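You operate a simulated robot arm through the tools that you are given. There is no shell and no other tool.

You are at the controls of a simulated robot arm. One attempt, no reset.

Task
Play the tone through the right test speaker alone.
Fine: bench amplifier on with its volume at 0, tone box on, MUTE off, input AUX, balance all the way to the right, then volume 2.

The check looks at the end state, three seconds after you hand in, the way a careful person would. Anything else that was tipped, shoved, dropped, spilled or broken makes it a failure.

Robot
A 6-joint arm with a two-finger parallel gripper, fixed in place. Base frame: the origin is on the floor under the middle of its stand, x ahead of it, y to its left, z up. Lengths are in m, angles in degrees, forces in N, time in s.
With the tool pointing down near the work surface it reaches from about 0.48 to 0.88 m from the base axis. Its first joint turns from -115.0 to 115.0 degrees. Payload 4.2 kg.
The tool frame sits at the grasp point between the pads (the TCP): z along the fingers, y along the line on which they close. The tips reach 0.023 m beyond it. Largest opening 0.094 m; finger width 0.038, thickness 0.01; the body of the gripper, 0.054 by 0.096 m, starts 0.039 m behind the TCP.
Orientation is that of the tool frame in the base frame, as a unit quaternion [x, y, z, w]. With the fingers straight down and closing along the base's y, the tool's x points along the base's -x, its y along +y and its z along -z.

Tools
- The arm moves only by the tool apply_moves. Its argument "steps" is a list of rows, each a list of 6 numbers: the shift along the tool's x, y, z in units of 300 mm (1.0 is 300 mm), then the turn, a rotation vector about the tool's x, y, z in units of 180 degrees (1.0 is 180 degrees). In form: [[x, y, z, rx, ry, rz], ...]. A call has 1 to 20 rows; each row is the pose to reach, as a shift and turn from the pose commanded when the call began, along the tool's axes at that moment. "claw" is the opening, from 0 (shut) to 1 (fully open), set as the call begins (left out, the last holds). A call with a number of a shift or a turn outside -1 to 1 is refused whole. Each row takes 0.2 s and may step no farther than 0.05 m and 8.6 degrees from the row before; otherwise, or with a gripper value out of range, the whole call is refused. Where a pose cannot be reached the arm comes as near as it can. A force on the tool above 90 N (or 10 N above the force at the start of the call, whichever is more), or a blocked arm, ends the call early, and 0.2 s more pass. Each finger travels about 0.108 m/s and halts on what it meets, pressing with about 20 N; the grip force reading is that of the motor and also rises with nothing between the fingers. The clock runs only during rows and for 0.2 s after the last one: add rows that repeat a pose to give the fingers time. It gives the time, the measured TCP pose, the force on the tool (base axes), the opening and the grip force at its end, in the units of the frame above (readings bear some noise), with the torque about the TCP (base axes, N m) and any sound that the robot's microphone picked up.
- Cameras (640 x 400 px; columns grow to the right, rows downward): "scene" is fixed at [0.049, 0.4993, 1.5606]; the picture's right is [-0.57, -0.82, 0.00], its down [-0.49, 0.34, -0.80] and it looks along [0.66, -0.46, -0.60] (base axes); focal length 356 px, centre (320, 200). "wrist" rides on the gripper at [0.086, 0.016, -0.075] in the tool frame; the picture's right is [-0.18, 0.98, 0.00], its down [-0.58, -0.11, -0.81] and it looks along [-0.79, -0.15, 0.59] (tool axes); focal length 243 px, centre (320, 200).
- grab_frame(camera): a new picture of that camera. No time passes.
- move_column(by): slides the trunk up (or, below 0, down) by that many m; the arm rides with it, the base frame stays. It gives what a move gives, with no picture.
- measure_at(camera, pixels): for up to 12 pixels [column, row] of the newest picture of that camera ("zoom" is the newest enlarged one), the place [x, y, z] in the base frame of the surface seen there, good to about 0.002 m. No time passes.
- zoom(camera, box): a new picture of the part [left, top, right, bottom] of that camera's present view, enlarged. No time passes.
- finish_job(): hands the job in; it is judged then, once.

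Leave the gripper open and the arm clear of the work at the hand-in unless told otherwise.

The tools are called after "Request:" as a command line: name --pt "numbers of a row" for each row, then --argument value for the rest, lists and objects as JSON in quotes. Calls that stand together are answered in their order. apply_moves: Moves the arm, as the interface text tells. Its arguments: {"type":"object","properties":{"steps":{"type":"array","items":{"type":"array","items":{"type":"number"}}},"claw":{"type":"number"}},"required":["steps"]} The other tools are called the same way: move_column (by) moves the trunk up or down; grab_frame (camera) takes a picture; measure_at (camera, pixels) gives the place of the surface under pixels of a picture; zoom (camera, box) takes an enlarged picture of a part of a camera's view; finish_job () hands the job in.

At the start:

```text
time_s: 0.0
eef_pos: [0.5773, 0.1775, 1.1824]
orientation: [0.0, 1.0, 0.0, 0.0]
contact_force: [0.3, -0.6, 0.0]
torque: [0.02, 0.03, 0.03]
grip_width: 0.0939
grasp_force: 0.0
trunk travel left (down, up): [-0.8, 0.19]
```

scene: 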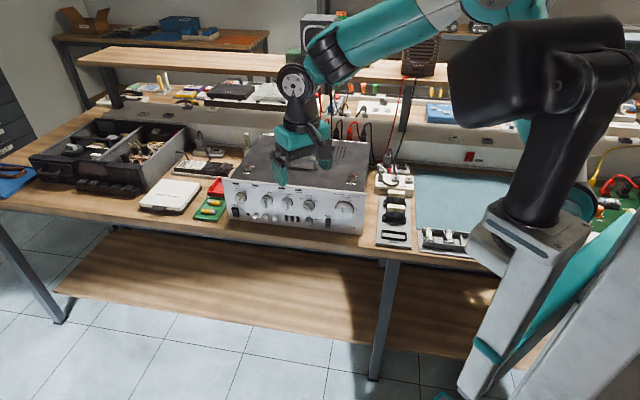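
wrist: 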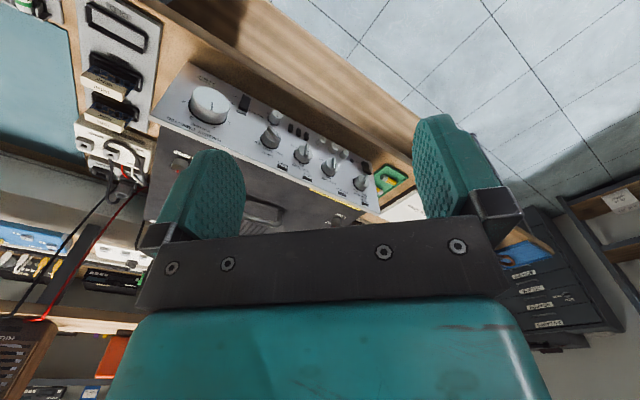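

I see the amplifier in the middle of the bench at about (300,190) in the scene picture, with a row of knobs on its front. I'll take enlarged views to read the labels before moving anything.

Request:
zoom --camera "scene" --box '[215, 165, 375, 265]'

Request:
zoom --camera "wrist" --box '[140, 50, 400, 230]'

Request:
zoom --camera "scene" --box '[360, 150, 520, 250]'

Request:
zoom --camera "scene" --box '[280, 0, 460, 120]'

```text
4.00 times, centred on (295, 215) of scene
```

zoom: 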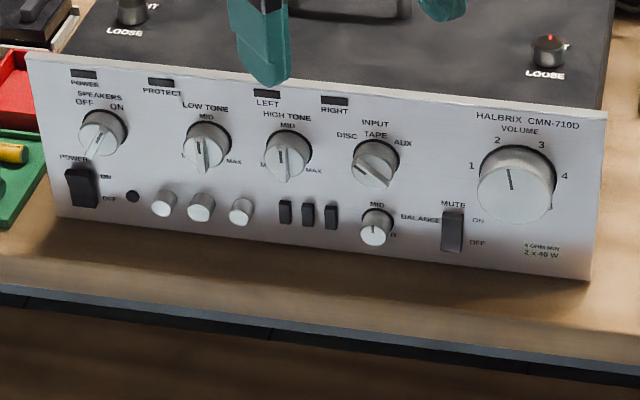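

```text
2.22 times, centred on (270, 140) of wrist
```

zoom: 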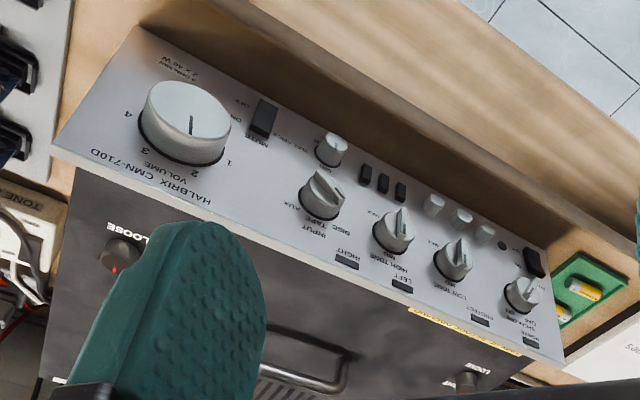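

```text
4.00 times, centred on (440, 200) of scene
```

zoom: 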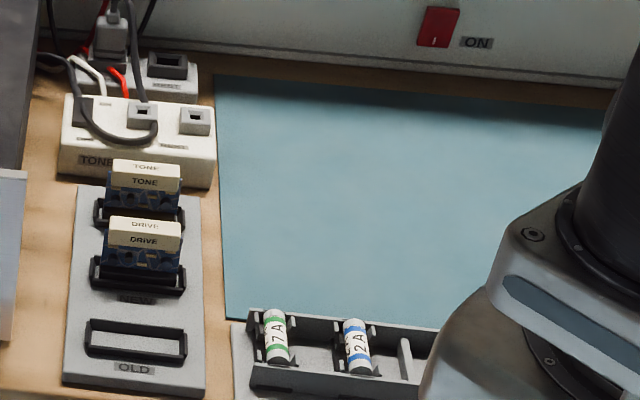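

```text
3.33 times, centred on (370, 60) of scene
```

zoom: 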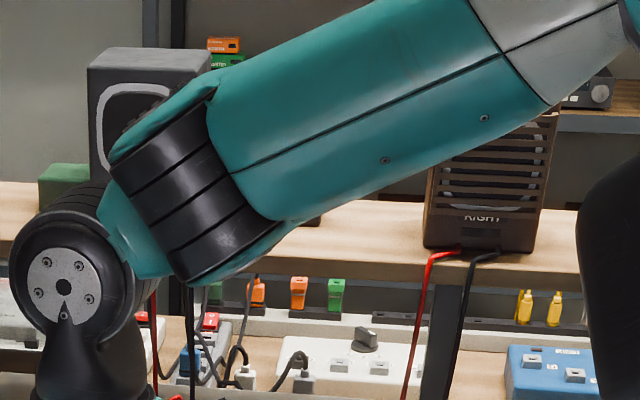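

The panel faces the robot: POWER rocker, SPEAKERS, LOW/HIGH TONE, INPUT, BALANCE, MUTE and VOLUME. I'll measure points on the panel, knobs and tone box next. Zoom scale is 4, so for the amp box I use scene pixels.

Request:
zoom --camera "scene" --box '[215, 165, 375, 265]'

Request:
measure_at --camera "zoom" --pixels '[[60, 120], [590, 270], [600, 115], [30, 60], [510, 180], [375, 165], [376, 230], [452, 230], [82, 188], [100, 135], [285, 150], [300, 240]]'

Request:
measure_at --camera "scene" --pixels '[[270, 235], [340, 250], [170, 195], [395, 225], [460, 190], [318, 150], [390, 185], [396, 210], [433, 238], [469, 156], [410, 55], [317, 35]]'

```text
4.00 times, centred on (295, 215) of scene
```

zoom: 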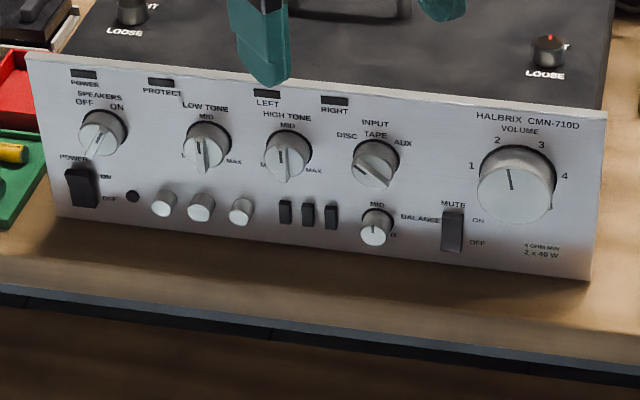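

```text
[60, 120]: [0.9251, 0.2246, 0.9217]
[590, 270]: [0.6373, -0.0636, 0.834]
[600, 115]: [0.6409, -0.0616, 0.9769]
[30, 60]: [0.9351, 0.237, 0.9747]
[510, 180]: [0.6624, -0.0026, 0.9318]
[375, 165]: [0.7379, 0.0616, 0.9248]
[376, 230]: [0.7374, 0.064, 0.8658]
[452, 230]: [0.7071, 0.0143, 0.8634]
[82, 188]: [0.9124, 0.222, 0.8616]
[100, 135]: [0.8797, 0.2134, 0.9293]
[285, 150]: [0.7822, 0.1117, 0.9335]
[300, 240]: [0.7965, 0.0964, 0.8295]
```

```text
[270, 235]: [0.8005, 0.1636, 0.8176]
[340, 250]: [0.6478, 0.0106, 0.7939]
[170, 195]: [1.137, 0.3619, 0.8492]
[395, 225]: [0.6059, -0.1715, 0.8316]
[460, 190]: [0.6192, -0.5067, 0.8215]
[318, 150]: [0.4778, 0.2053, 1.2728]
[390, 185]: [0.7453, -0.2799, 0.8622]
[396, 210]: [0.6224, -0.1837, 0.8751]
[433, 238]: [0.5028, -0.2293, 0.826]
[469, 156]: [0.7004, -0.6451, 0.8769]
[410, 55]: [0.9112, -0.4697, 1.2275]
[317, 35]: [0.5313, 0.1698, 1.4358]
```

The panel stands at 45 degrees: it runs from about (0.935, 0.237) to (0.637, -0.064) and faces (-0.7, +0.7). Zooming further into each group of controls to read the pointers.

Request:
zoom --camera "scene" --box '[324, 190, 372, 220]'

Request:
zoom --camera "scene" --box '[296, 190, 344, 230]'

Request:
zoom --camera "scene" --box '[222, 180, 270, 220]'

Request:
zoom --camera "scene" --box '[368, 150, 424, 200]'

Request:
zoom --camera "scene" --box '[330, 80, 490, 180]'

```text
13.33 times, centred on (348, 205) of scene
```

zoom: 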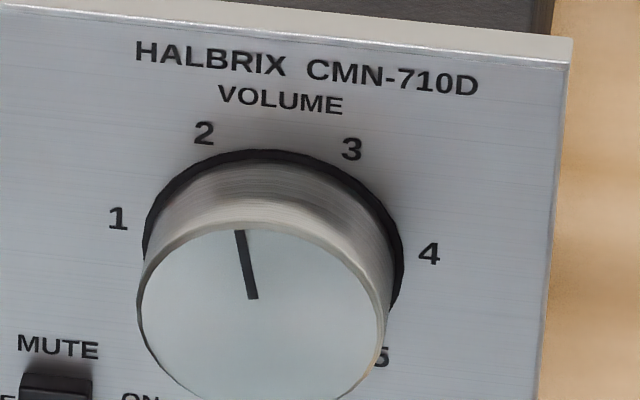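

```text
10.00 times, centred on (320, 210) of scene
```

zoom: 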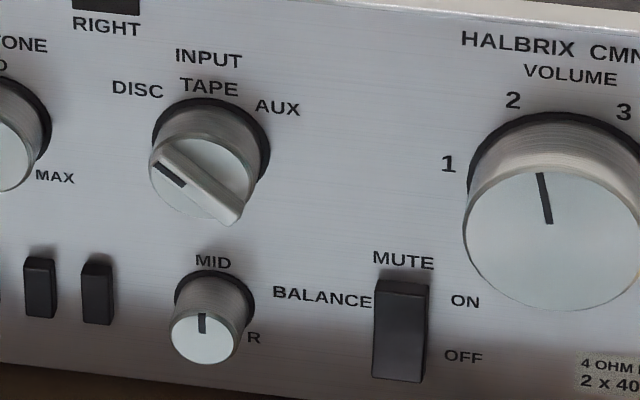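

```text
10.00 times, centred on (246, 200) of scene
```

zoom: 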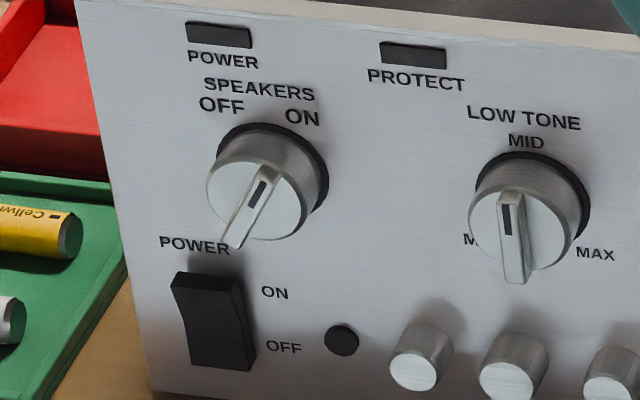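

```text
8.00 times, centred on (396, 175) of scene
```

zoom: 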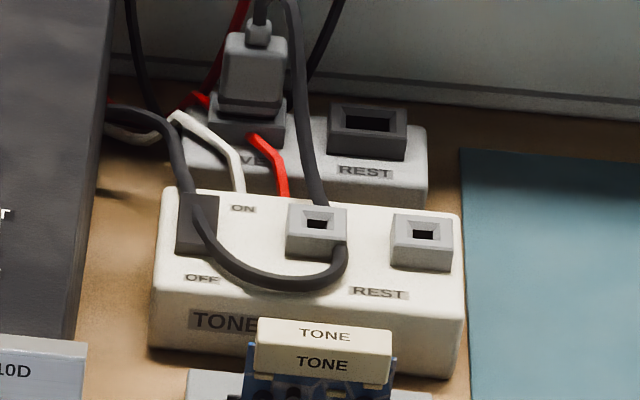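

```text
4.00 times, centred on (410, 130) of scene
```

zoom: 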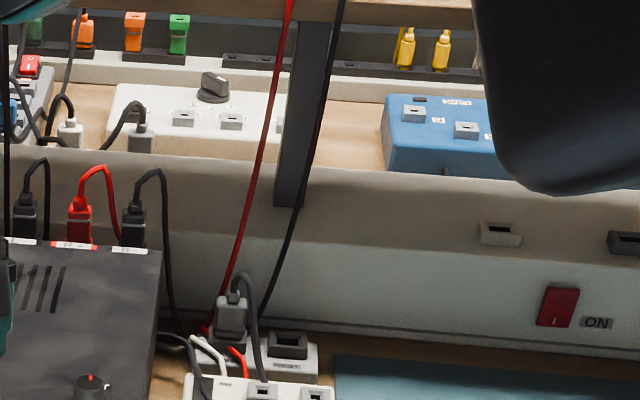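

Readings so far: VOLUME points a little past 2, INPUT is at DISC, BALANCE at MID, SPEAKERS seems to be at ON, and the POWER lamp is dark. The rockers need a closer look. I'll first turn the hand about its own axis by -135 degrees in free air, so that the wrist camera sits above the fingers when I tilt forward.

Request:
apply_moves --pt "0 0 0 0 0 -0.046875" --pt "0 0 0 0 0 -0.09375" --pt "0 0 0 0 0 -0.140625" --pt "0 0 0 0 0 -0.1875" --pt "0 0 0 0 0 -0.234375" --pt "0 0 0 0 0 -0.28125" --pt "0 0 0 0 0 -0.328125" --pt "0 0 0 0 0 -0.375" --pt "0 0 0 0 0 -0.421875" --pt "0 0 0 0 0 -0.46875" --pt "0 0 0 0 0 -0.515625" --pt "0 0 0 0 0 -0.5625" --pt "0 0 0 0 0 -0.609375" --pt "0 0 0 0 0 -0.65625" --pt "0 0 0 0 0 -0.703125" --pt "0 0 0 0 0 -0.75"

```text
time_s: 3.4
eef_pos: [0.5769, 0.1767, 1.1827]
orientation: [0.924, -0.382, 0.0, 0.0]
contact_force: [0.0, -0.5, -0.4]
torque: [-0.01, -0.01, 0.02]
grip_width: 0.094
grasp_force: 0.1
trunk travel left (down, up): [-0.8, 0.19]
```

The hand turned cleanly. Next I tilt the tool forward by 90 degrees about its y axis, so the fingers point straight at the panel; it stays at z = 1.18, well above the amplifier.

Request:
apply_moves --pt "0 0 0 0 0.04545 0" --pt "0 0 0 0 0.0909 0" --pt "0 0 0 0 0.13636 0" --pt "0 0 0 0 0.18182 0" --pt "0 0 0 0 0.22727 0" --pt "0 0 0 0 0.27273 0" --pt "0 0 0 0 0.31818 0" --pt "0 0 0 0 0.36364 0" --pt "0 0 0 0 0.40909 0" --pt "0 0 0 0 0.45455 0" --pt "0 0 0 0 0.5 0"

Request:
grab_frame --camera "scene"

Request:
grab_frame --camera "wrist"

```text
time_s: 5.8
eef_pos: [0.5737, 0.1129, 1.1376]
orientation: [0.718, -0.29, 0.588, 0.235]
contact_force: [0.8, 0.2, -1.5]
torque: [-0.02, -0.03, -0.01]
grip_width: 0.0941
grasp_force: 0.1
out of reach, approached as far as the arm can: row 9, 10, 11
trunk travel left (down, up): [-0.8, 0.19]
```

```text
taken
```

scene: 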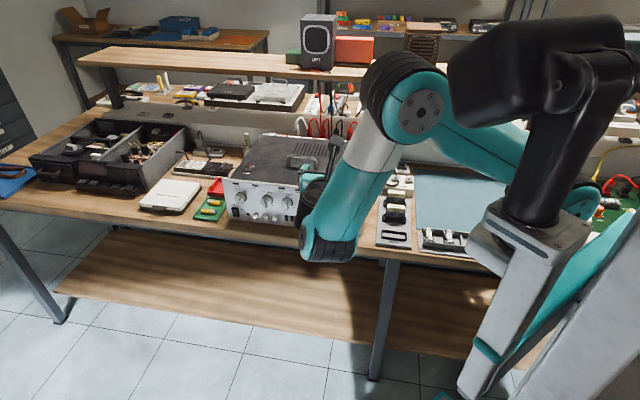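

```text
taken
```

wrist: 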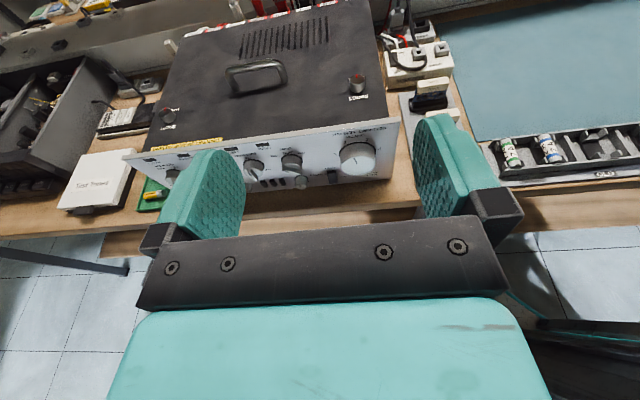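

The last rows were beyond the arm's reach because the wrist folds too close to the base; the tool is now tilted about 78 degrees. The wrist view shows the whole panel well. I'll take enlarged looks from here before repositioning.

Request:
zoom --camera "wrist" --box '[300, 120, 420, 195]'

Request:
zoom --camera "wrist" --box '[370, 10, 480, 120]'

Request:
zoom --camera "wrist" --box '[120, 120, 280, 220]'

```text
5.33 times, centred on (360, 158) of wrist
```

zoom: 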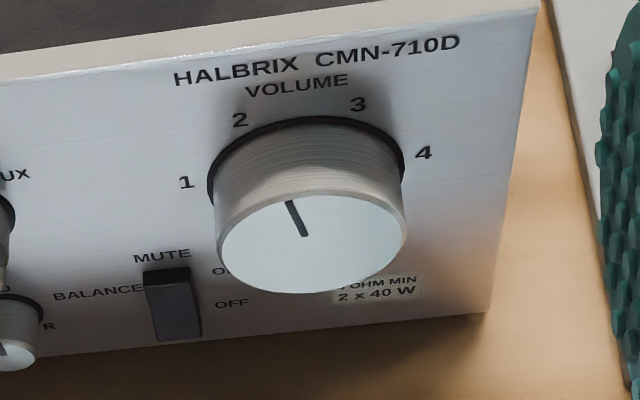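

```text
3.64 times, centred on (425, 65) of wrist
```

zoom: 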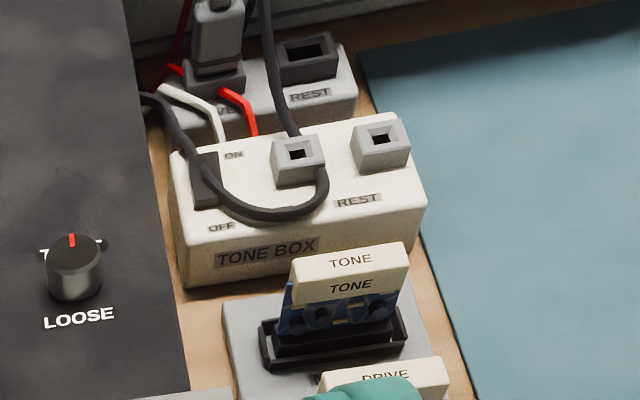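

```text
4.00 times, centred on (200, 170) of wrist
```

zoom: 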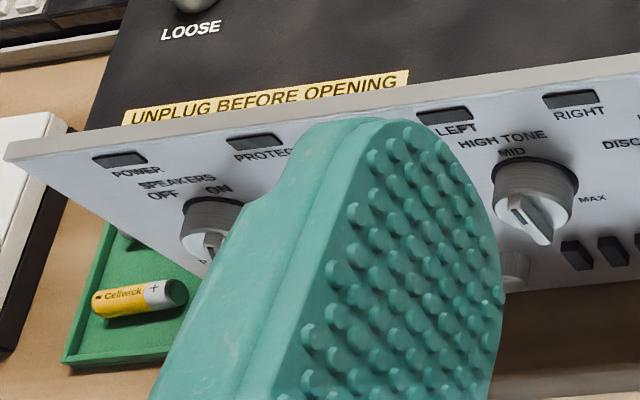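

I'd like the rocker state as geometry: measure the top and bottom of the MUTE rocker, the volume face and the nearby panel in a tight wrist zoom.

Request:
zoom --camera "wrist" --box '[320, 160, 352, 190]'

Request:
zoom --camera "scene" --box '[222, 195, 254, 220]'

```text
13.33 times, centred on (336, 175) of wrist
```

zoom: 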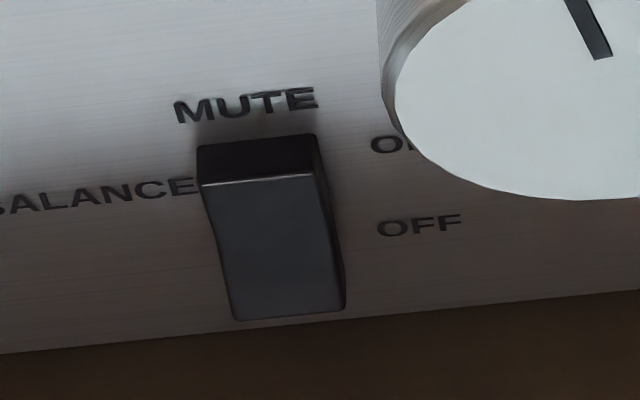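

```text
16.00 times, centred on (238, 208) of scene
```

zoom: 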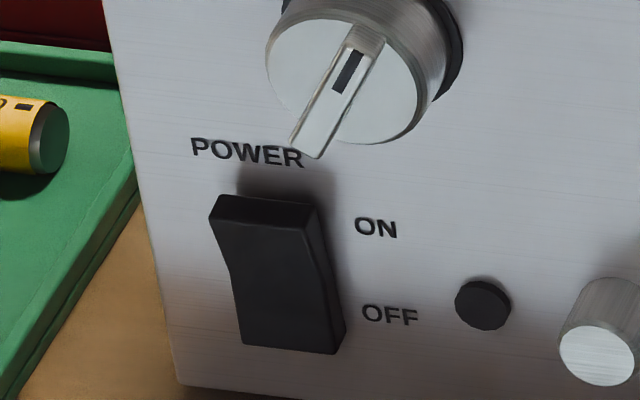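

Request:
measure_at --camera "zoom" --pixels '[[260, 235], [275, 270], [285, 300], [295, 335], [400, 270], [180, 250], [600, 360], [340, 110], [420, 70], [330, 130]]'

Request:
measure_at --camera "wrist" --pixels '[[332, 174], [333, 179], [334, 182], [326, 178], [344, 178], [357, 170], [365, 158], [385, 170], [302, 182], [291, 163]]'

```text
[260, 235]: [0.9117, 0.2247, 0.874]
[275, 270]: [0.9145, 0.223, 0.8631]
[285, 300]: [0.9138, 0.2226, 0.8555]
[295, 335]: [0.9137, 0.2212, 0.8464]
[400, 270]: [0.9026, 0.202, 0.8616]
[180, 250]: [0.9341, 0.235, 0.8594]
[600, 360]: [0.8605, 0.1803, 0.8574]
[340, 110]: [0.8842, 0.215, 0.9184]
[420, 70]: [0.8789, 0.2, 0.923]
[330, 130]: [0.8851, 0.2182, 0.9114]
```

```text
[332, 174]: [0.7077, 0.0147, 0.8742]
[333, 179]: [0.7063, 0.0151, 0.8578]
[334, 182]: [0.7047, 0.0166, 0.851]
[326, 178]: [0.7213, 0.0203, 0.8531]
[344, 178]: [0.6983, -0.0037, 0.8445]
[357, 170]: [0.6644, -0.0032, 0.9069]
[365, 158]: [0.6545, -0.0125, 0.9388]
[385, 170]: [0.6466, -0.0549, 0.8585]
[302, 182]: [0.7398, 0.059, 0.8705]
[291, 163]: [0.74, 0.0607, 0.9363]
```

Request:
zoom --camera "wrist" --box '[320, 160, 352, 190]'

Request:
measure_at --camera "zoom" --pixels '[[255, 145], [255, 160], [260, 190], [262, 205], [265, 220], [270, 240], [275, 260], [280, 280], [285, 300], [290, 310], [420, 250], [150, 250]]'

```text
13.33 times, centred on (336, 175) of wrist
```

zoom: 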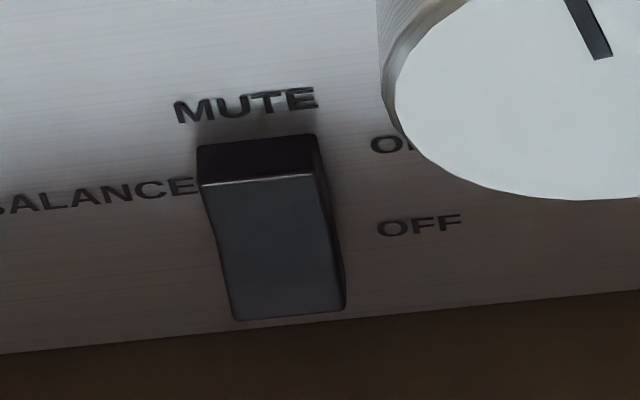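

```text
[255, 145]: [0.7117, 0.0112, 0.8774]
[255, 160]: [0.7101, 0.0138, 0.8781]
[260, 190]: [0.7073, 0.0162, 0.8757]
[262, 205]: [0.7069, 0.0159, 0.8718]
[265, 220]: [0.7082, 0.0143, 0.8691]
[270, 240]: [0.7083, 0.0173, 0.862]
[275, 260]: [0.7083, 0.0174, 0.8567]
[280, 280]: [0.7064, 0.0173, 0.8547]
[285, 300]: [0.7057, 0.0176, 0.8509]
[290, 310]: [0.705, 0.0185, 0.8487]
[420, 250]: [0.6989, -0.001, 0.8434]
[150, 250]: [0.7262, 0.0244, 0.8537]
```

Geometry: the POWER rocker's top edge sticks out (about 9.5 mm) and its bottom is in (6 mm), so it is OFF. The MUTE rocker is the other way round (top 6.7 mm, bottom 10 mm), so MUTE is ON and must be pressed at its lower end. Now I lower the trunk by 0.15 m; the fingertips stay about 0.15 m in front of the panel.

Request:
move_column --by -0.15

Request:
apply_moves --pt "0 0 0.05 0 0 0"

Request:
grab_frame --camera "wrist"

```text
time_s: 7.5
eef_pos: [0.5733, 0.1131, 0.9891]
orientation: [0.718, -0.29, 0.588, 0.235]
contact_force: [0.4, -0.6, 0.7]
torque: [0.02, -0.01, 0.0]
grip_width: 0.0941
grasp_force: 0.1
trunk travel left (down, up): [-0.65, 0.34]
```

```text
time_s: 8.0
eef_pos: [0.5845, 0.1026, 0.9869]
orientation: [0.718, -0.291, 0.587, 0.235]
contact_force: [0.1, 0.1, 0.0]
torque: [0.0, 0.02, -0.01]
grip_width: 0.0939
grasp_force: 0.1
trunk travel left (down, up): [-0.65, 0.34]
```

```text
taken
```

wrist: 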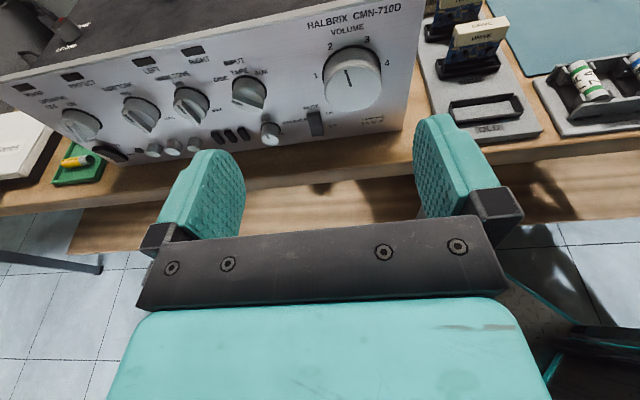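

The hand follows commands from the pose it actually reached. The tool still points 11.6 degrees below horizontal; I'll now level it and move 30 mm closer to the panel, where the reach should be better.

Request:
apply_moves --pt "0.01 0 0.05 -0.003 0.032 0" --pt "0.02 0 0.1 -0.006 0.0642 0"

Request:
grab_frame --camera "wrist"

```text
time_s: 8.6
eef_pos: [0.584, 0.0679, 0.97]
orientation: [0.697, -0.282, 0.612, 0.245]
contact_force: [0.1, 0.2, 0.0]
torque: [0.02, -0.05, -0.01]
grip_width: 0.0941
grasp_force: 0.0
out of reach, approached as far as the arm can: row 1, 2
trunk travel left (down, up): [-0.65, 0.34]
```

```text
taken
```

wrist: 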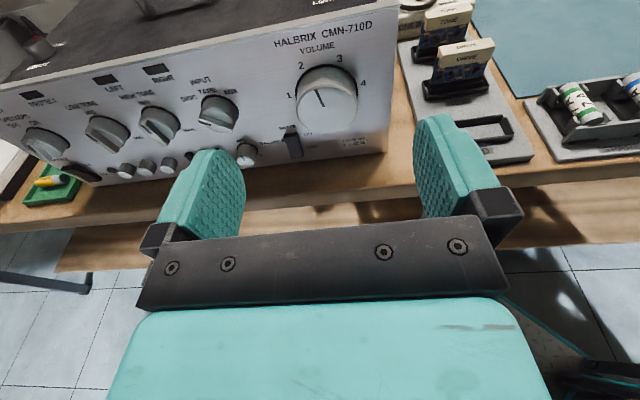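

Levelling improved but is still 7.5 degrees short; the arm drifts lower and forward, so the reach is better at lower and closer positions. I'll go 40 mm lower and 20 mm closer (tips still about 85 mm from the panel) while levelling.

Request:
apply_moves --pt "-0.065 0 0.045 0 0 0" --pt "-0.124 0 0.083 0 0 0" --pt "-0.124 0 0.083 0 0.0208 0" --pt "-0.124 0 0.083 0 0.0417 0"

```text
time_s: 9.6
eef_pos: [0.5887, 0.0461, 0.9235]
orientation: [0.684, -0.275, 0.628, 0.25]
contact_force: [-0.2, 0.2, 0.3]
torque: [-0.02, -0.01, 0.02]
grip_width: 0.0943
grasp_force: 0.0
out of reach, approached as far as the arm can: row 3, 4
trunk travel left (down, up): [-0.65, 0.34]
```

Tilt is now 5 degrees and the hand sits a little right of the volume knob. I'll shift 18 mm to the left along the panel, 11 mm closer, and finish levelling.

Request:
apply_moves --pt "0.0124 -0.03 0.0172 -0.004 0.0139 0" --pt "0.0247 -0.0593 0.0343 -0.0078 0.0278 0"

Request:
grab_frame --camera "wrist"

Request:
grab_frame --camera "scene"

```text
time_s: 10.2
eef_pos: [0.5874, 0.0452, 0.9236]
orientation: [0.683, -0.276, 0.628, 0.25]
contact_force: [0.3, -0.4, -0.6]
torque: [0.01, -0.01, 0.0]
grip_width: 0.094
grasp_force: 0.0
out of reach, approached as far as the arm can: row 1, 2
trunk travel left (down, up): [-0.65, 0.34]
```

```text
taken
```

wrist: 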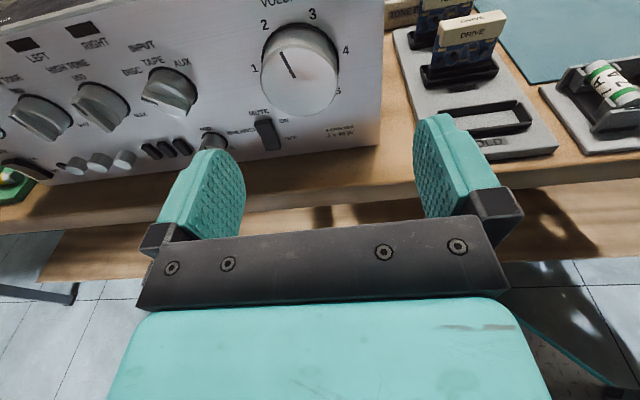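

```text
taken
```

scene: 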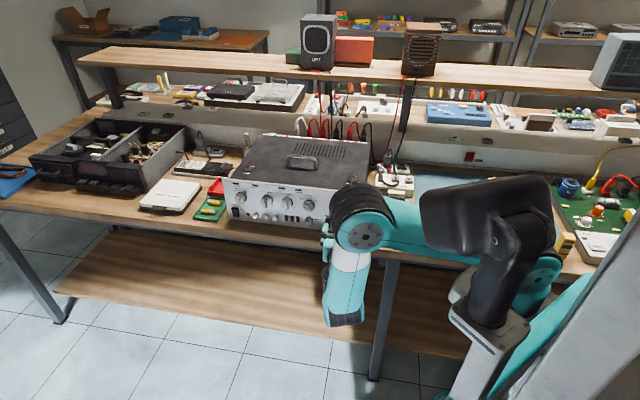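

The hand did not move: some joint is at its limit rather than the reach. Let me look at how the arm is folded.

Request:
zoom --camera "scene" --box '[300, 160, 620, 400]'

Request:
measure_at --camera "scene" --pixels '[[362, 235], [345, 320], [350, 270], [338, 260], [325, 235], [420, 245], [480, 215], [510, 250], [545, 280], [490, 320], [390, 215], [345, 195]]'

```text
1.67 times, centred on (460, 280) of scene
```

zoom: 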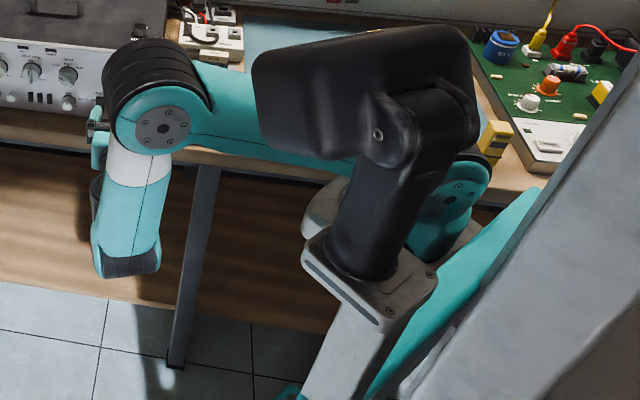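

```text
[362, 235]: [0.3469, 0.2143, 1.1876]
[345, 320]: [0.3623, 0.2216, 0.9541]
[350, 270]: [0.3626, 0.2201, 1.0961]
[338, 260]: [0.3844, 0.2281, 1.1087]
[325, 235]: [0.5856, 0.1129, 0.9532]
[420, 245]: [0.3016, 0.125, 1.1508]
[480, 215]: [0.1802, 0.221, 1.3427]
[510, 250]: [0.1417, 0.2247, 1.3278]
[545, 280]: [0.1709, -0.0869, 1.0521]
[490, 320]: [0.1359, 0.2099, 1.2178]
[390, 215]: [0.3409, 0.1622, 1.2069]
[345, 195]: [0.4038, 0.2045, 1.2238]
```

The elbow is folded strongly, with the forearm hanging down. I'll test a plain shift of 15 mm towards the panel, without any turn, to find out whether the arm comes free (tips remain about 70 mm from the panel).

Request:
apply_moves --pt "0 0 0.05 0 0 0"

```text
time_s: 10.6
eef_pos: [0.5984, 0.0347, 0.9213]
orientation: [0.685, -0.277, 0.626, 0.25]
contact_force: [0.3, 0.6, 0.6]
torque: [0.02, 0.0, 0.01]
grip_width: 0.0938
grasp_force: 0.2
trunk travel left (down, up): [-0.65, 0.34]
```

That worked. Now a plain 15 mm shift to the left along the panel (tool -y).

Request:
apply_moves --pt "0 -0.05 0 0 0 0"

```text
time_s: 10.9
eef_pos: [0.6045, 0.0419, 0.92]
orientation: [0.688, -0.277, 0.624, 0.248]
contact_force: [0.0, 1.1, 0.2]
torque: [0.02, 0.01, 0.02]
grip_width: 0.0939
grasp_force: 0.1
out of reach, approached as far as the arm can: row 1
trunk travel left (down, up): [-0.65, 0.34]
```

A +s shift at this tilt is limited by the wrist. A forearm that is more horizontal should relax that: I'll raise the hand 0.2 m with the arm (clear air in front of the amplifier), try levelling there, and bring the trunk down later.

Request:
apply_moves --pt "0.1327 0 -0.0133 0 0 0" --pt "0.2653 0 -0.0267 0 0 0" --pt "0.398 0 -0.04 0 0 0" --pt "0.531 0 -0.0533 0 0 0" --pt "0.6633 0 -0.0667 0 0 0" --pt "0.6633 0 -0.0667 -0.0078 0.0319 0"

```text
time_s: 12.3
eef_pos: [0.6297, 0.0024, 1.0998]
orientation: [0.706, -0.274, 0.61, 0.233]
contact_force: [0.5, 0.0, 0.0]
torque: [0.03, 0.01, 0.01]
grip_width: 0.0941
grasp_force: 0.1
out of reach, approached as far as the arm can: row 1, 2, 3, 4, 5, 6
trunk travel left (down, up): [-0.65, 0.34]
```

Higher is worse, so this is not plain reach. The arm looks like one with parallel wrist axes, and with the tool pointing to the panel it is close to a wrist singularity in the wrong branch. The way round it: in free air tilt down, swing the tool outward (away from that axis), level it there, then swing back to the panel while level. First the trunk goes up 0.15 m for clearance.

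Request:
move_column --by 0.15

Request:
apply_moves --pt "-0.1206 0 -0.0084 0 -0.0444 0" --pt "-0.2389 0 -0.0336 0 -0.0889 0" --pt "-0.3525 0 -0.0749 0 -0.1333 0" --pt "-0.4593 0 -0.1317 0 -0.1778 0"

```text
time_s: 14.1
eef_pos: [0.6299, 0.0023, 1.2493]
orientation: [0.706, -0.275, 0.61, 0.233]
contact_force: [-0.9, -0.1, -0.7]
torque: [0.0, -0.02, -0.01]
grip_width: 0.0939
grasp_force: 0.0
trunk travel left (down, up): [-0.8, 0.19]
```

```text
time_s: 15.1
eef_pos: [0.5856, 0.0428, 1.1194]
orientation: [0.847, -0.328, 0.391, 0.147]
contact_force: [0.4, 0.7, 0.0]
torque: [0.01, -0.01, 0.01]
grip_width: 0.0939
grasp_force: 0.1
trunk travel left (down, up): [-0.8, 0.19]
```

Tilt is now 40 degrees down at (0.586, 0.043, 1.119). Next I swing the tool 60 degrees to the left about the vertical through the wrist.

Request:
apply_moves --pt "-0.0037 -0.086 -0.0043 0.03167 0 -0.02704" --pt "-0.0146 -0.1705 -0.0171 0.06333 0 -0.05408" --pt "-0.0325 -0.2521 -0.0382 0.095 0 -0.08113" --pt "-0.0572 -0.3294 -0.0672 0.12667 0 -0.10817" --pt "-0.0883 -0.401 -0.1037 0.15833 0 -0.13521" --pt "-0.1252 -0.4658 -0.147 0.19 0 -0.16225" --pt "-0.1672 -0.5226 -0.1963 0.22167 0 -0.18929" --pt "-0.2137 -0.5704 -0.2509 0.25333 0 -0.21633"

```text
time_s: 16.9
eef_pos: [0.6278, 0.2358, 1.1201]
orientation: [0.896, 0.14, 0.417, -0.066]
contact_force: [0.3, 0.2, 0.2]
torque: [0.02, -0.01, -0.02]
grip_width: 0.0942
grasp_force: 0.0
trunk travel left (down, up): [-0.8, 0.19]
```

That worked without complaint. Now I level the tool (40.5 degrees up) in this outward direction.

Request:
apply_moves --pt "0.1221 0 -0.0086 0 0.045 0" --pt "0.2418 0 -0.0344 0 0.09 0" --pt "0.3567 0 -0.0768 0 0.135 0" --pt "0.4644 0 -0.1364 0 0.18 0" --pt "0.5629 0 -0.2077 0 0.225 0"

Request:
grab_frame --camera "scene"

```text
time_s: 18.1
eef_pos: [0.6858, 0.2553, 1.2901]
orientation: [0.696, 0.109, 0.701, -0.112]
contact_force: [-0.1, -0.1, 0.6]
torque: [-0.01, 0.0, 0.0]
grip_width: 0.094
grasp_force: 0.0
trunk travel left (down, up): [-0.8, 0.19]
```

```text
taken
```

scene: 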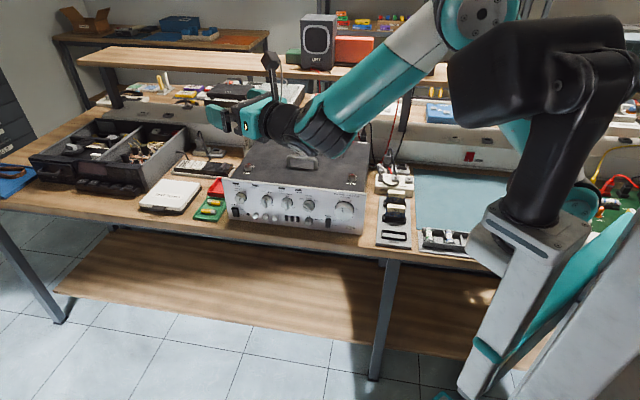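

The tool is level and points outward (azimuth 18 degrees). Now I swing it back 63 degrees to the right about the vertical, staying level at z = 1.29, above everything on the bench.

Request:
apply_moves --pt "0 0.1187 -0.0082 -0.04375 0 0" --pt "0 0.2353 -0.0325 -0.0875 0 0" --pt "0 0.3473 -0.0726 -0.13125 0 0" --pt "0 0.4528 -0.1277 -0.175 0 0" --pt "0 0.5498 -0.1967 -0.21875 0 0" --pt "0 0.6364 -0.2784 -0.2625 0 0" --pt "0 0.711 -0.3711 -0.30625 0 0" --pt "0 0.7722 -0.4732 -0.35 0 0"

Request:
grab_frame --camera "wrist"

Request:
grab_frame --camera "scene"

```text
time_s: 19.9
eef_pos: [0.6691, -0.0555, 1.2891]
orientation: [0.678, -0.272, 0.636, 0.249]
contact_force: [-1.1, 0.2, -1.2]
torque: [0.0, 0.0, -0.06]
grip_width: 0.0941
grasp_force: 0.1
out of reach, approached as far as the arm can: row 6, 7, 8
trunk travel left (down, up): [-0.8, 0.19]
```

```text
taken
```

wrist: 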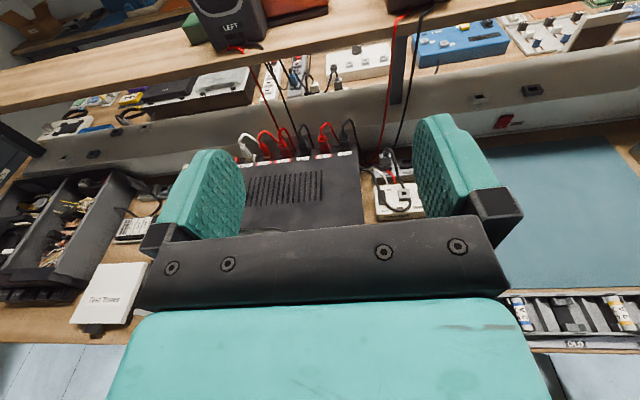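

```text
taken
```

scene: 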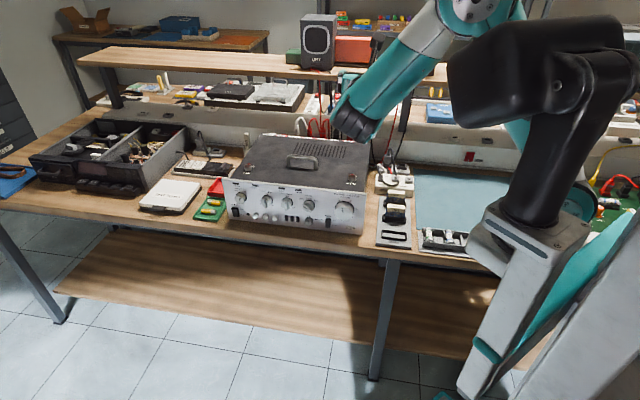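

The level swing went well until the last 16 degrees, then the arm drifted forward with about 4 degrees of tilt. I need to understand the wrist's construction; zooming in on it and measuring.

Request:
zoom --camera "scene" --box '[300, 0, 540, 150]'

Request:
measure_at --camera "zoom" --pixels '[[140, 335], [200, 270], [260, 190], [345, 95], [460, 15], [120, 280], [105, 200], [330, 130], [420, 50], [560, 30], [600, 60], [180, 320]]'

```text
2.67 times, centred on (420, 75) of scene
```

zoom: 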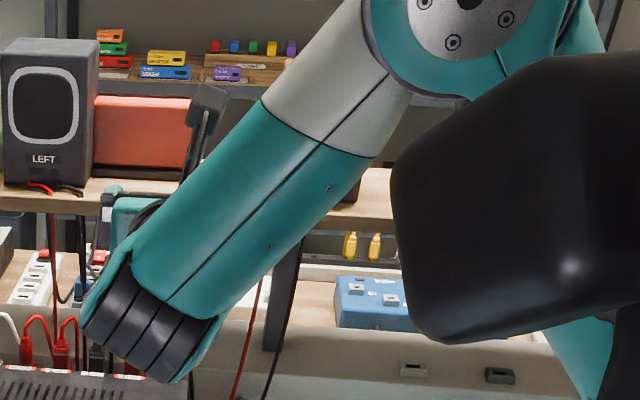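

```text
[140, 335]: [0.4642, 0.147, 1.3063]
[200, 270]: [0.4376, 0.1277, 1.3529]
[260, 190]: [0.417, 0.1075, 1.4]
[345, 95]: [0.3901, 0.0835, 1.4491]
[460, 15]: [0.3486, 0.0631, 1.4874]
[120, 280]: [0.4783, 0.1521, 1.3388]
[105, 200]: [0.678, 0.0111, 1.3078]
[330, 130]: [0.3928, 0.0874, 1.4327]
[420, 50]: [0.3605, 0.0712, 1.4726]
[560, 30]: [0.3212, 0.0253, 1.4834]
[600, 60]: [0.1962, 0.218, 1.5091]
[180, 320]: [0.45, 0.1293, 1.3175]
```

The data fit one rule: the wrist cannot bend more than about 85 degrees from the forearm, so with the tool square to the panel I need roughly 5-7 degrees of downward tilt. That is acceptable for turning knobs. I'll take a 10 degree tilt now and back away 0.1 m from above the amplifier before lowering.

Request:
apply_moves --pt "0 0 0 0 -0.0333 0" --pt "0 0 -0.111 0 -0.0333 0" --pt "0 0 -0.222 0 -0.0333 0" --pt "0 0 -0.333 0 -0.0333 0"

```text
time_s: 20.9
eef_pos: [0.6072, -0.0038, 1.2842]
orientation: [0.716, -0.283, 0.596, 0.228]
contact_force: [-1.3, 0.1, -0.3]
torque: [-0.04, -0.05, 0.02]
grip_width: 0.094
grasp_force: 0.1
out of reach, approached as far as the arm can: row 4
trunk travel left (down, up): [-0.8, 0.19]
```

Now I lower the hand by 0.16 m with the arm alone (still above the amplifier's top) so that the forearm hangs more vertically, and then back off a bit more.

Request:
apply_moves --pt "-0.131 0 0.0248 0 0 0" --pt "-0.262 0 0.0496 0 0 0" --pt "-0.393 0 0.0744 0 0 0" --pt "-0.524 0 0.0992 0 0 0"

Request:
apply_moves --pt "0 0 -0.06 0 0 0" --pt "0 0 -0.12 0 0 0" --pt "0 0 -0.18 0 0 0"

```text
time_s: 21.9
eef_pos: [0.6102, -0.0041, 1.1224]
orientation: [0.71, -0.284, 0.6, 0.234]
contact_force: [-0.1, -1.0, 0.3]
torque: [0.02, -0.02, 0.01]
grip_width: 0.0937
grasp_force: 0.1
trunk travel left (down, up): [-0.8, 0.19]
```

```text
time_s: 22.7
eef_pos: [0.5719, 0.0325, 1.133]
orientation: [0.71, -0.284, 0.6, 0.234]
contact_force: [-0.4, 0.4, -1.3]
torque: [-0.02, 0.0, -0.01]
grip_width: 0.094
grasp_force: 0.0
trunk travel left (down, up): [-0.8, 0.19]
```

Tilt 9.8 degrees at (0.572, 0.033, 1.133). Next: 39 mm left to line up with the volume knob, 0.1 m lower, and try a tilt of about 7 degrees.

Request:
apply_moves --pt "-0.109 -0.043 0.019 0 0 0" --pt "-0.218 -0.087 0.038 0 0 0" --pt "-0.328 -0.13 0.057 0 0 0" --pt "-0.328 -0.13 0.057 0 0.0167 0"

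```text
time_s: 23.7
eef_pos: [0.5991, 0.0612, 1.0327]
orientation: [0.694, -0.278, 0.619, 0.242]
contact_force: [-0.3, -0.7, 0.5]
torque: [0.0, 0.01, 0.01]
grip_width: 0.0937
grasp_force: 0.0
trunk travel left (down, up): [-0.8, 0.19]
```

Good: tilt 6.8 degrees, in front of the volume knob, about 0.115 m from the panel. Lowering the trunk 0.1 m brings the fingers to knob height.

Request:
move_column --by -0.1

Request:
grab_frame --camera "wrist"

Request:
grab_frame --camera "scene"

```text
time_s: 25.0
eef_pos: [0.5997, 0.0608, 0.933]
orientation: [0.694, -0.278, 0.618, 0.242]
contact_force: [0.3, -0.9, -1.5]
torque: [0.03, -0.02, -0.03]
grip_width: 0.0939
grasp_force: 0.1
trunk travel left (down, up): [-0.7, 0.29]
```

```text
taken
```

wrist: 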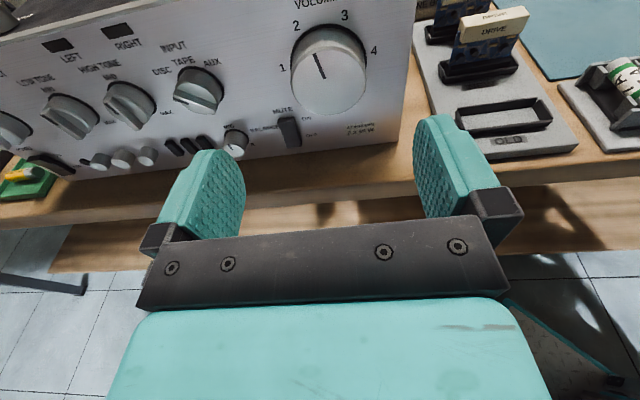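

```text
taken
```

scene: 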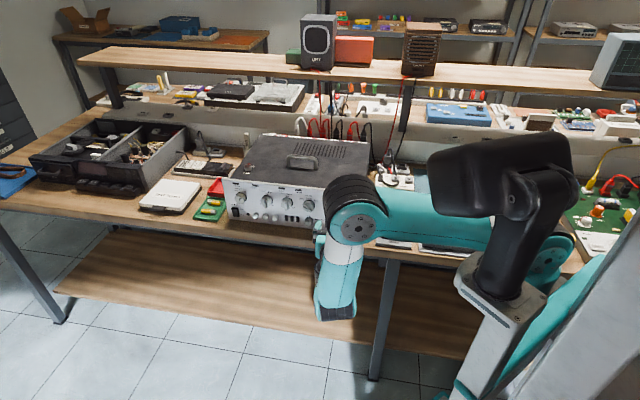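

Excellent view of the panel. Now a tight zoom on the volume knob around (330,68) to locate its centre and read the scale.

Request:
zoom --camera "wrist" --box '[266, 0, 394, 130]'

Request:
measure_at --camera "zoom" --pixels '[[325, 200], [225, 215], [415, 215], [320, 120], [325, 300], [270, 270], [390, 270], [150, 160], [480, 120], [120, 280], [500, 260], [460, 340]]'

```text
3.08 times, centred on (330, 65) of wrist
```

zoom: 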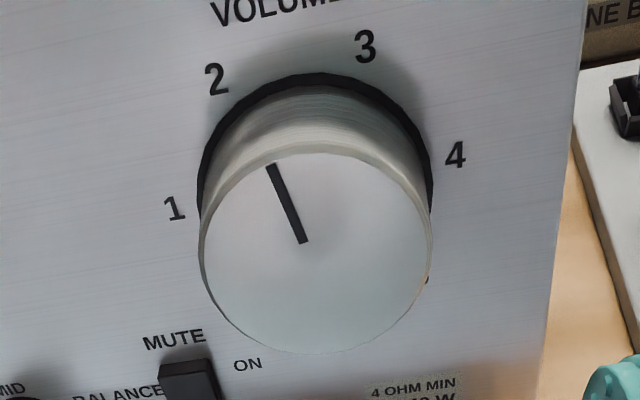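

```text
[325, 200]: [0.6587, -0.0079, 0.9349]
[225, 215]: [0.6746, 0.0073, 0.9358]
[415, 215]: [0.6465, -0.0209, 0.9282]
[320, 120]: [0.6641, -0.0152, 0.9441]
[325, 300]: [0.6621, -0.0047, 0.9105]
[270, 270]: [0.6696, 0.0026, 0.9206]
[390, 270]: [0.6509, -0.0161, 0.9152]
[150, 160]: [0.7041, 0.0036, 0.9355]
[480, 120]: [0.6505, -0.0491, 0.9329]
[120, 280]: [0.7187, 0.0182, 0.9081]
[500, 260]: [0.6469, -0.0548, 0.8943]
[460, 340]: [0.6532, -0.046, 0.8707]
```

Let me measure the digits and pointer ends in this zoom to get real angles about the knob axis.

Request:
measure_at --camera "zoom" --pixels '[[174, 208], [216, 78], [365, 46], [455, 155], [271, 168], [303, 238], [316, 253], [316, 160], [316, 345], [205, 253], [426, 253]]'

```text
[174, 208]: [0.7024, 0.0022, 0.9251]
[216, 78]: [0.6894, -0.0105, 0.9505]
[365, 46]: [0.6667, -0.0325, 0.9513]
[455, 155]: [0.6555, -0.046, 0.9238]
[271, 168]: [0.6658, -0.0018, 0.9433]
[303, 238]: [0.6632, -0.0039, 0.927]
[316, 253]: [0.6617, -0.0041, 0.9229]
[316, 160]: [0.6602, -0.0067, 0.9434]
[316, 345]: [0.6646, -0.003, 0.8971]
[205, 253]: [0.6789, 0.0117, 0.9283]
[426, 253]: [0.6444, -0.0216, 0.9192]
```

Scale: digits sit at 54 degree spacing (270 degree range), centre at s=0.4645, z=0.920, radius about 25 mm, face 24 mm off the panel. The pointer is at -12 degrees, so volume is about 2.3 and 0 is at -135 degrees. I'll trim yaw, close to 75 mm and roll the hand +35 degrees for the first grip.

Request:
apply_moves --pt "0 0.0087 0 -0.01 0 0" --pt "0 0.0087 0 -0.01 0 0" --claw 0.8

Request:
apply_moves --pt "0 0 0 0 0 0.039" --pt "0 0 0 0 0 0.078" --pt "0 0 0 0 0 0.117" --pt "0 0 0 0 0 0.156" --pt "0 0 0 0 0 0.1944"

Request:
grab_frame --camera "wrist"

```text
time_s: 25.6
eef_pos: [0.5978, 0.0579, 0.9328]
orientation: [0.691, -0.288, 0.614, 0.252]
contact_force: [0.5, -0.1, 0.2]
torque: [0.01, 0.01, 0.0]
grip_width: 0.075
grasp_force: 0.0
trunk travel left (down, up): [-0.7, 0.29]
```

```text
time_s: 26.8
eef_pos: [0.597, 0.0599, 0.9339]
orientation: [0.572, -0.482, 0.662, 0.055]
contact_force: [-0.4, 0.2, 0.7]
torque: [-0.01, -0.02, 0.01]
grip_width: 0.075
grasp_force: 0.0
trunk travel left (down, up): [-0.7, 0.29]
```

```text
taken
```

wrist: 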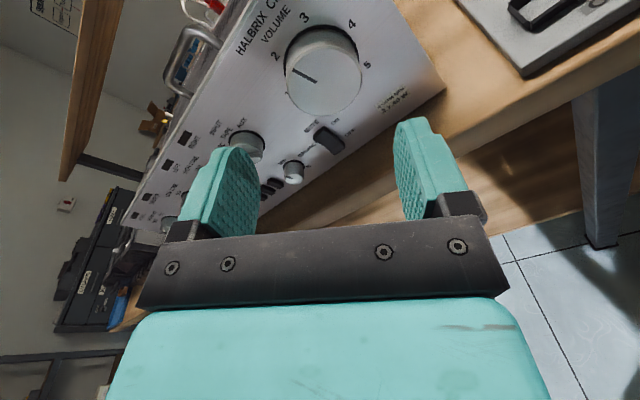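

The axis is lined up (s=0.4646, pointing level within 6.8 degrees). I advance 86 mm so the open fingers straddle the volume knob; the tips stop about 7 mm from the panel.

Request:
apply_moves --pt "-0.002 0.0013 0.0956 0 0 0" --pt "-0.004 0.0026 0.191 0 0 0" --pt "-0.0055 0.0038 0.2767 0 0 0"

Request:
grab_frame --camera "wrist"

```text
time_s: 27.6
eef_pos: [0.6553, 0.0024, 0.9215]
orientation: [0.573, -0.481, 0.662, 0.056]
contact_force: [0.2, 0.1, 0.4]
torque: [0.0, -0.01, 0.02]
grip_width: 0.0754
grasp_force: 0.1
trunk travel left (down, up): [-0.7, 0.29]
```

```text
taken
```

wrist: 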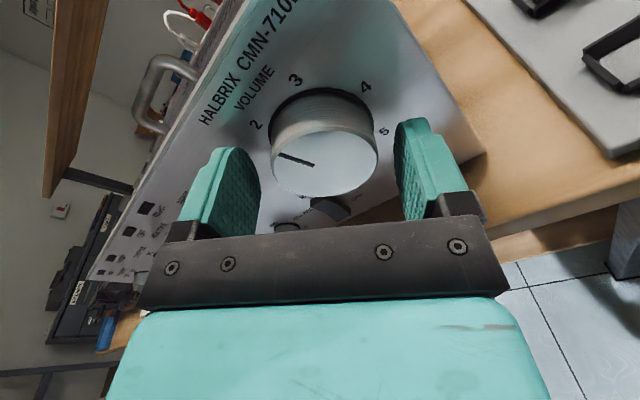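

The knob sits centred between the fingers. I advance 4 mm more and close on it.

Request:
apply_moves --pt "0 0 0.0133 0 0 0"

Request:
apply_moves --pt "0 0 0 0 0 0" --pt "0 0 0 0 0 0" --pt "0 0 0 0 0 0" --claw 0

```text
time_s: 28.0
eef_pos: [0.6601, -0.0013, 0.9212]
orientation: [0.572, -0.482, 0.661, 0.057]
contact_force: [-0.1, 0.0, 0.1]
torque: [0.01, -0.01, -0.01]
grip_width: 0.0751
grasp_force: 0.0
trunk travel left (down, up): [-0.7, 0.29]
```

```text
time_s: 28.8
eef_pos: [0.6585, -0.0013, 0.9205]
orientation: [0.573, -0.481, 0.661, 0.056]
contact_force: [-13.0, -5.4, -10.7]
torque: [-0.35, -0.32, 0.32]
grip_width: 0.0548
grasp_force: 44.9
trunk travel left (down, up): [-0.7, 0.29]
```

The grip holds the knob (width 54.8 mm). There is a 17 N side force along the closing direction, meaning I'm slightly off centre; I shift 1.5 mm along the tool's +y and read again.

Request:
apply_moves --pt "0 0.005 0 0 0 0" --pt "0 0.005 0 0 0 0"

```text
time_s: 29.4
eef_pos: [0.6587, -0.0027, 0.9208]
orientation: [0.572, -0.481, 0.662, 0.054]
contact_force: [-1.3, -2.6, -7.5]
torque: [0.02, 0.02, 0.12]
grip_width: 0.0547
grasp_force: 45.4
trunk travel left (down, up): [-0.7, 0.29]
```

Side force fell to 8 N. Now I turn the knob counter-clockwise 35 degrees as a first part and check.

Request:
apply_moves --pt "0 0 0 0 0 -0.0389" --pt "0 0 0 0 0 -0.0778" --pt "0 0 0 0 0 -0.1167" --pt "0 0 0 0 0 -0.1556" --pt "0 0 0 0 0 -0.1944"

Request:
grab_frame --camera "wrist"

```text
time_s: 30.6
eef_pos: [0.6575, -0.0004, 0.9213]
orientation: [0.69, -0.286, 0.615, 0.251]
contact_force: [-1.0, 20.0, 5.6]
torque: [0.15, 0.1, -1.73]
grip_width: 0.054
grasp_force: 45.0
trunk travel left (down, up): [-0.7, 0.29]
```

```text
taken
```

wrist: 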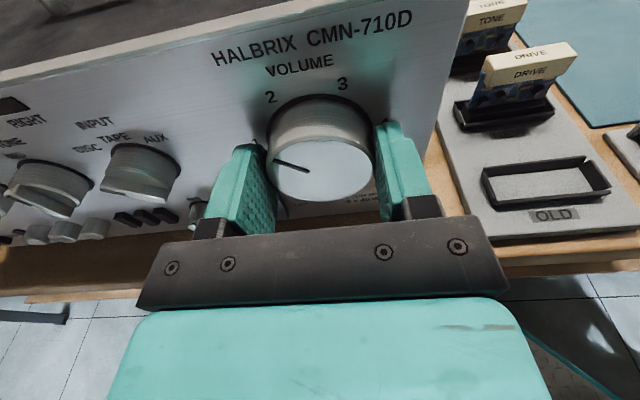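

The knob followed (pointer now at about -50 degrees). I relax the side force by 1 mm left and 1 mm back, and continue another 35 degrees counter-clockwise.

Request:
apply_moves --pt "0 -0.0033 -0.0033 0 0 -0.0389" --pt "0 -0.0033 -0.0033 0 0 -0.0778" --pt "0 -0.0033 -0.0033 0 0 -0.1167" --pt "0 -0.0033 -0.0033 0 0 -0.1556" --pt "0 -0.0033 -0.0033 0 0 -0.1944"

Request:
grab_frame --camera "wrist"

```text
time_s: 31.8
eef_pos: [0.6575, -0.0017, 0.9195]
orientation: [0.745, -0.066, 0.509, 0.426]
contact_force: [20.4, 3.6, 4.8]
torque: [-0.08, -0.14, -1.2]
grip_width: 0.0548
grasp_force: 45.0
trunk travel left (down, up): [-0.7, 0.29]
```

```text
taken
```

wrist: 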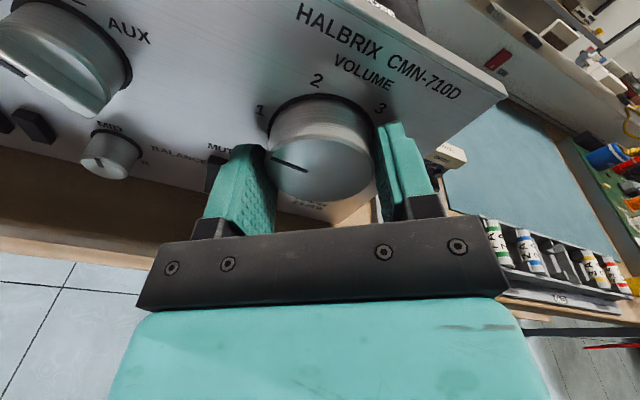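

Knob near 1 now. I continue another 35 degrees in the same grip; the fingers stay clear of the MUTE rocker.

Request:
apply_moves --pt "0 0 0 0 0 -0.0389" --pt "0 0 0 0 0 -0.0778" --pt "0 0 0 0 0 -0.1167" --pt "0 0 0 0 0 -0.1556" --pt "0 0 0 0 0 -0.1944"

Request:
grab_frame --camera "wrist"

```text
time_s: 33.0
eef_pos: [0.6577, -0.0015, 0.9204]
orientation: [0.73, 0.161, 0.357, 0.56]
contact_force: [4.7, 4.9, 10.3]
torque: [-0.55, -0.57, -1.2]
grip_width: 0.0554
grasp_force: 45.6
trunk travel left (down, up): [-0.7, 0.29]
```

```text
taken
```

wrist: 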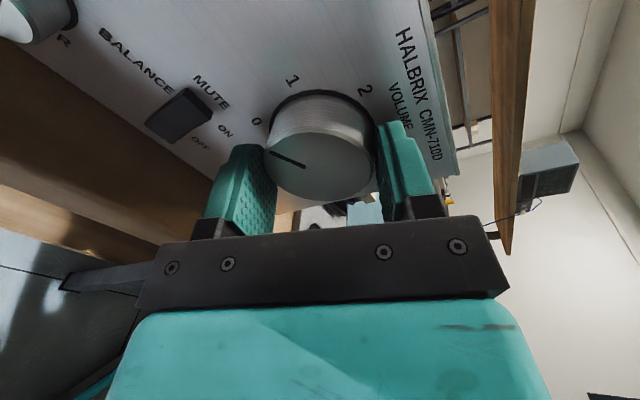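

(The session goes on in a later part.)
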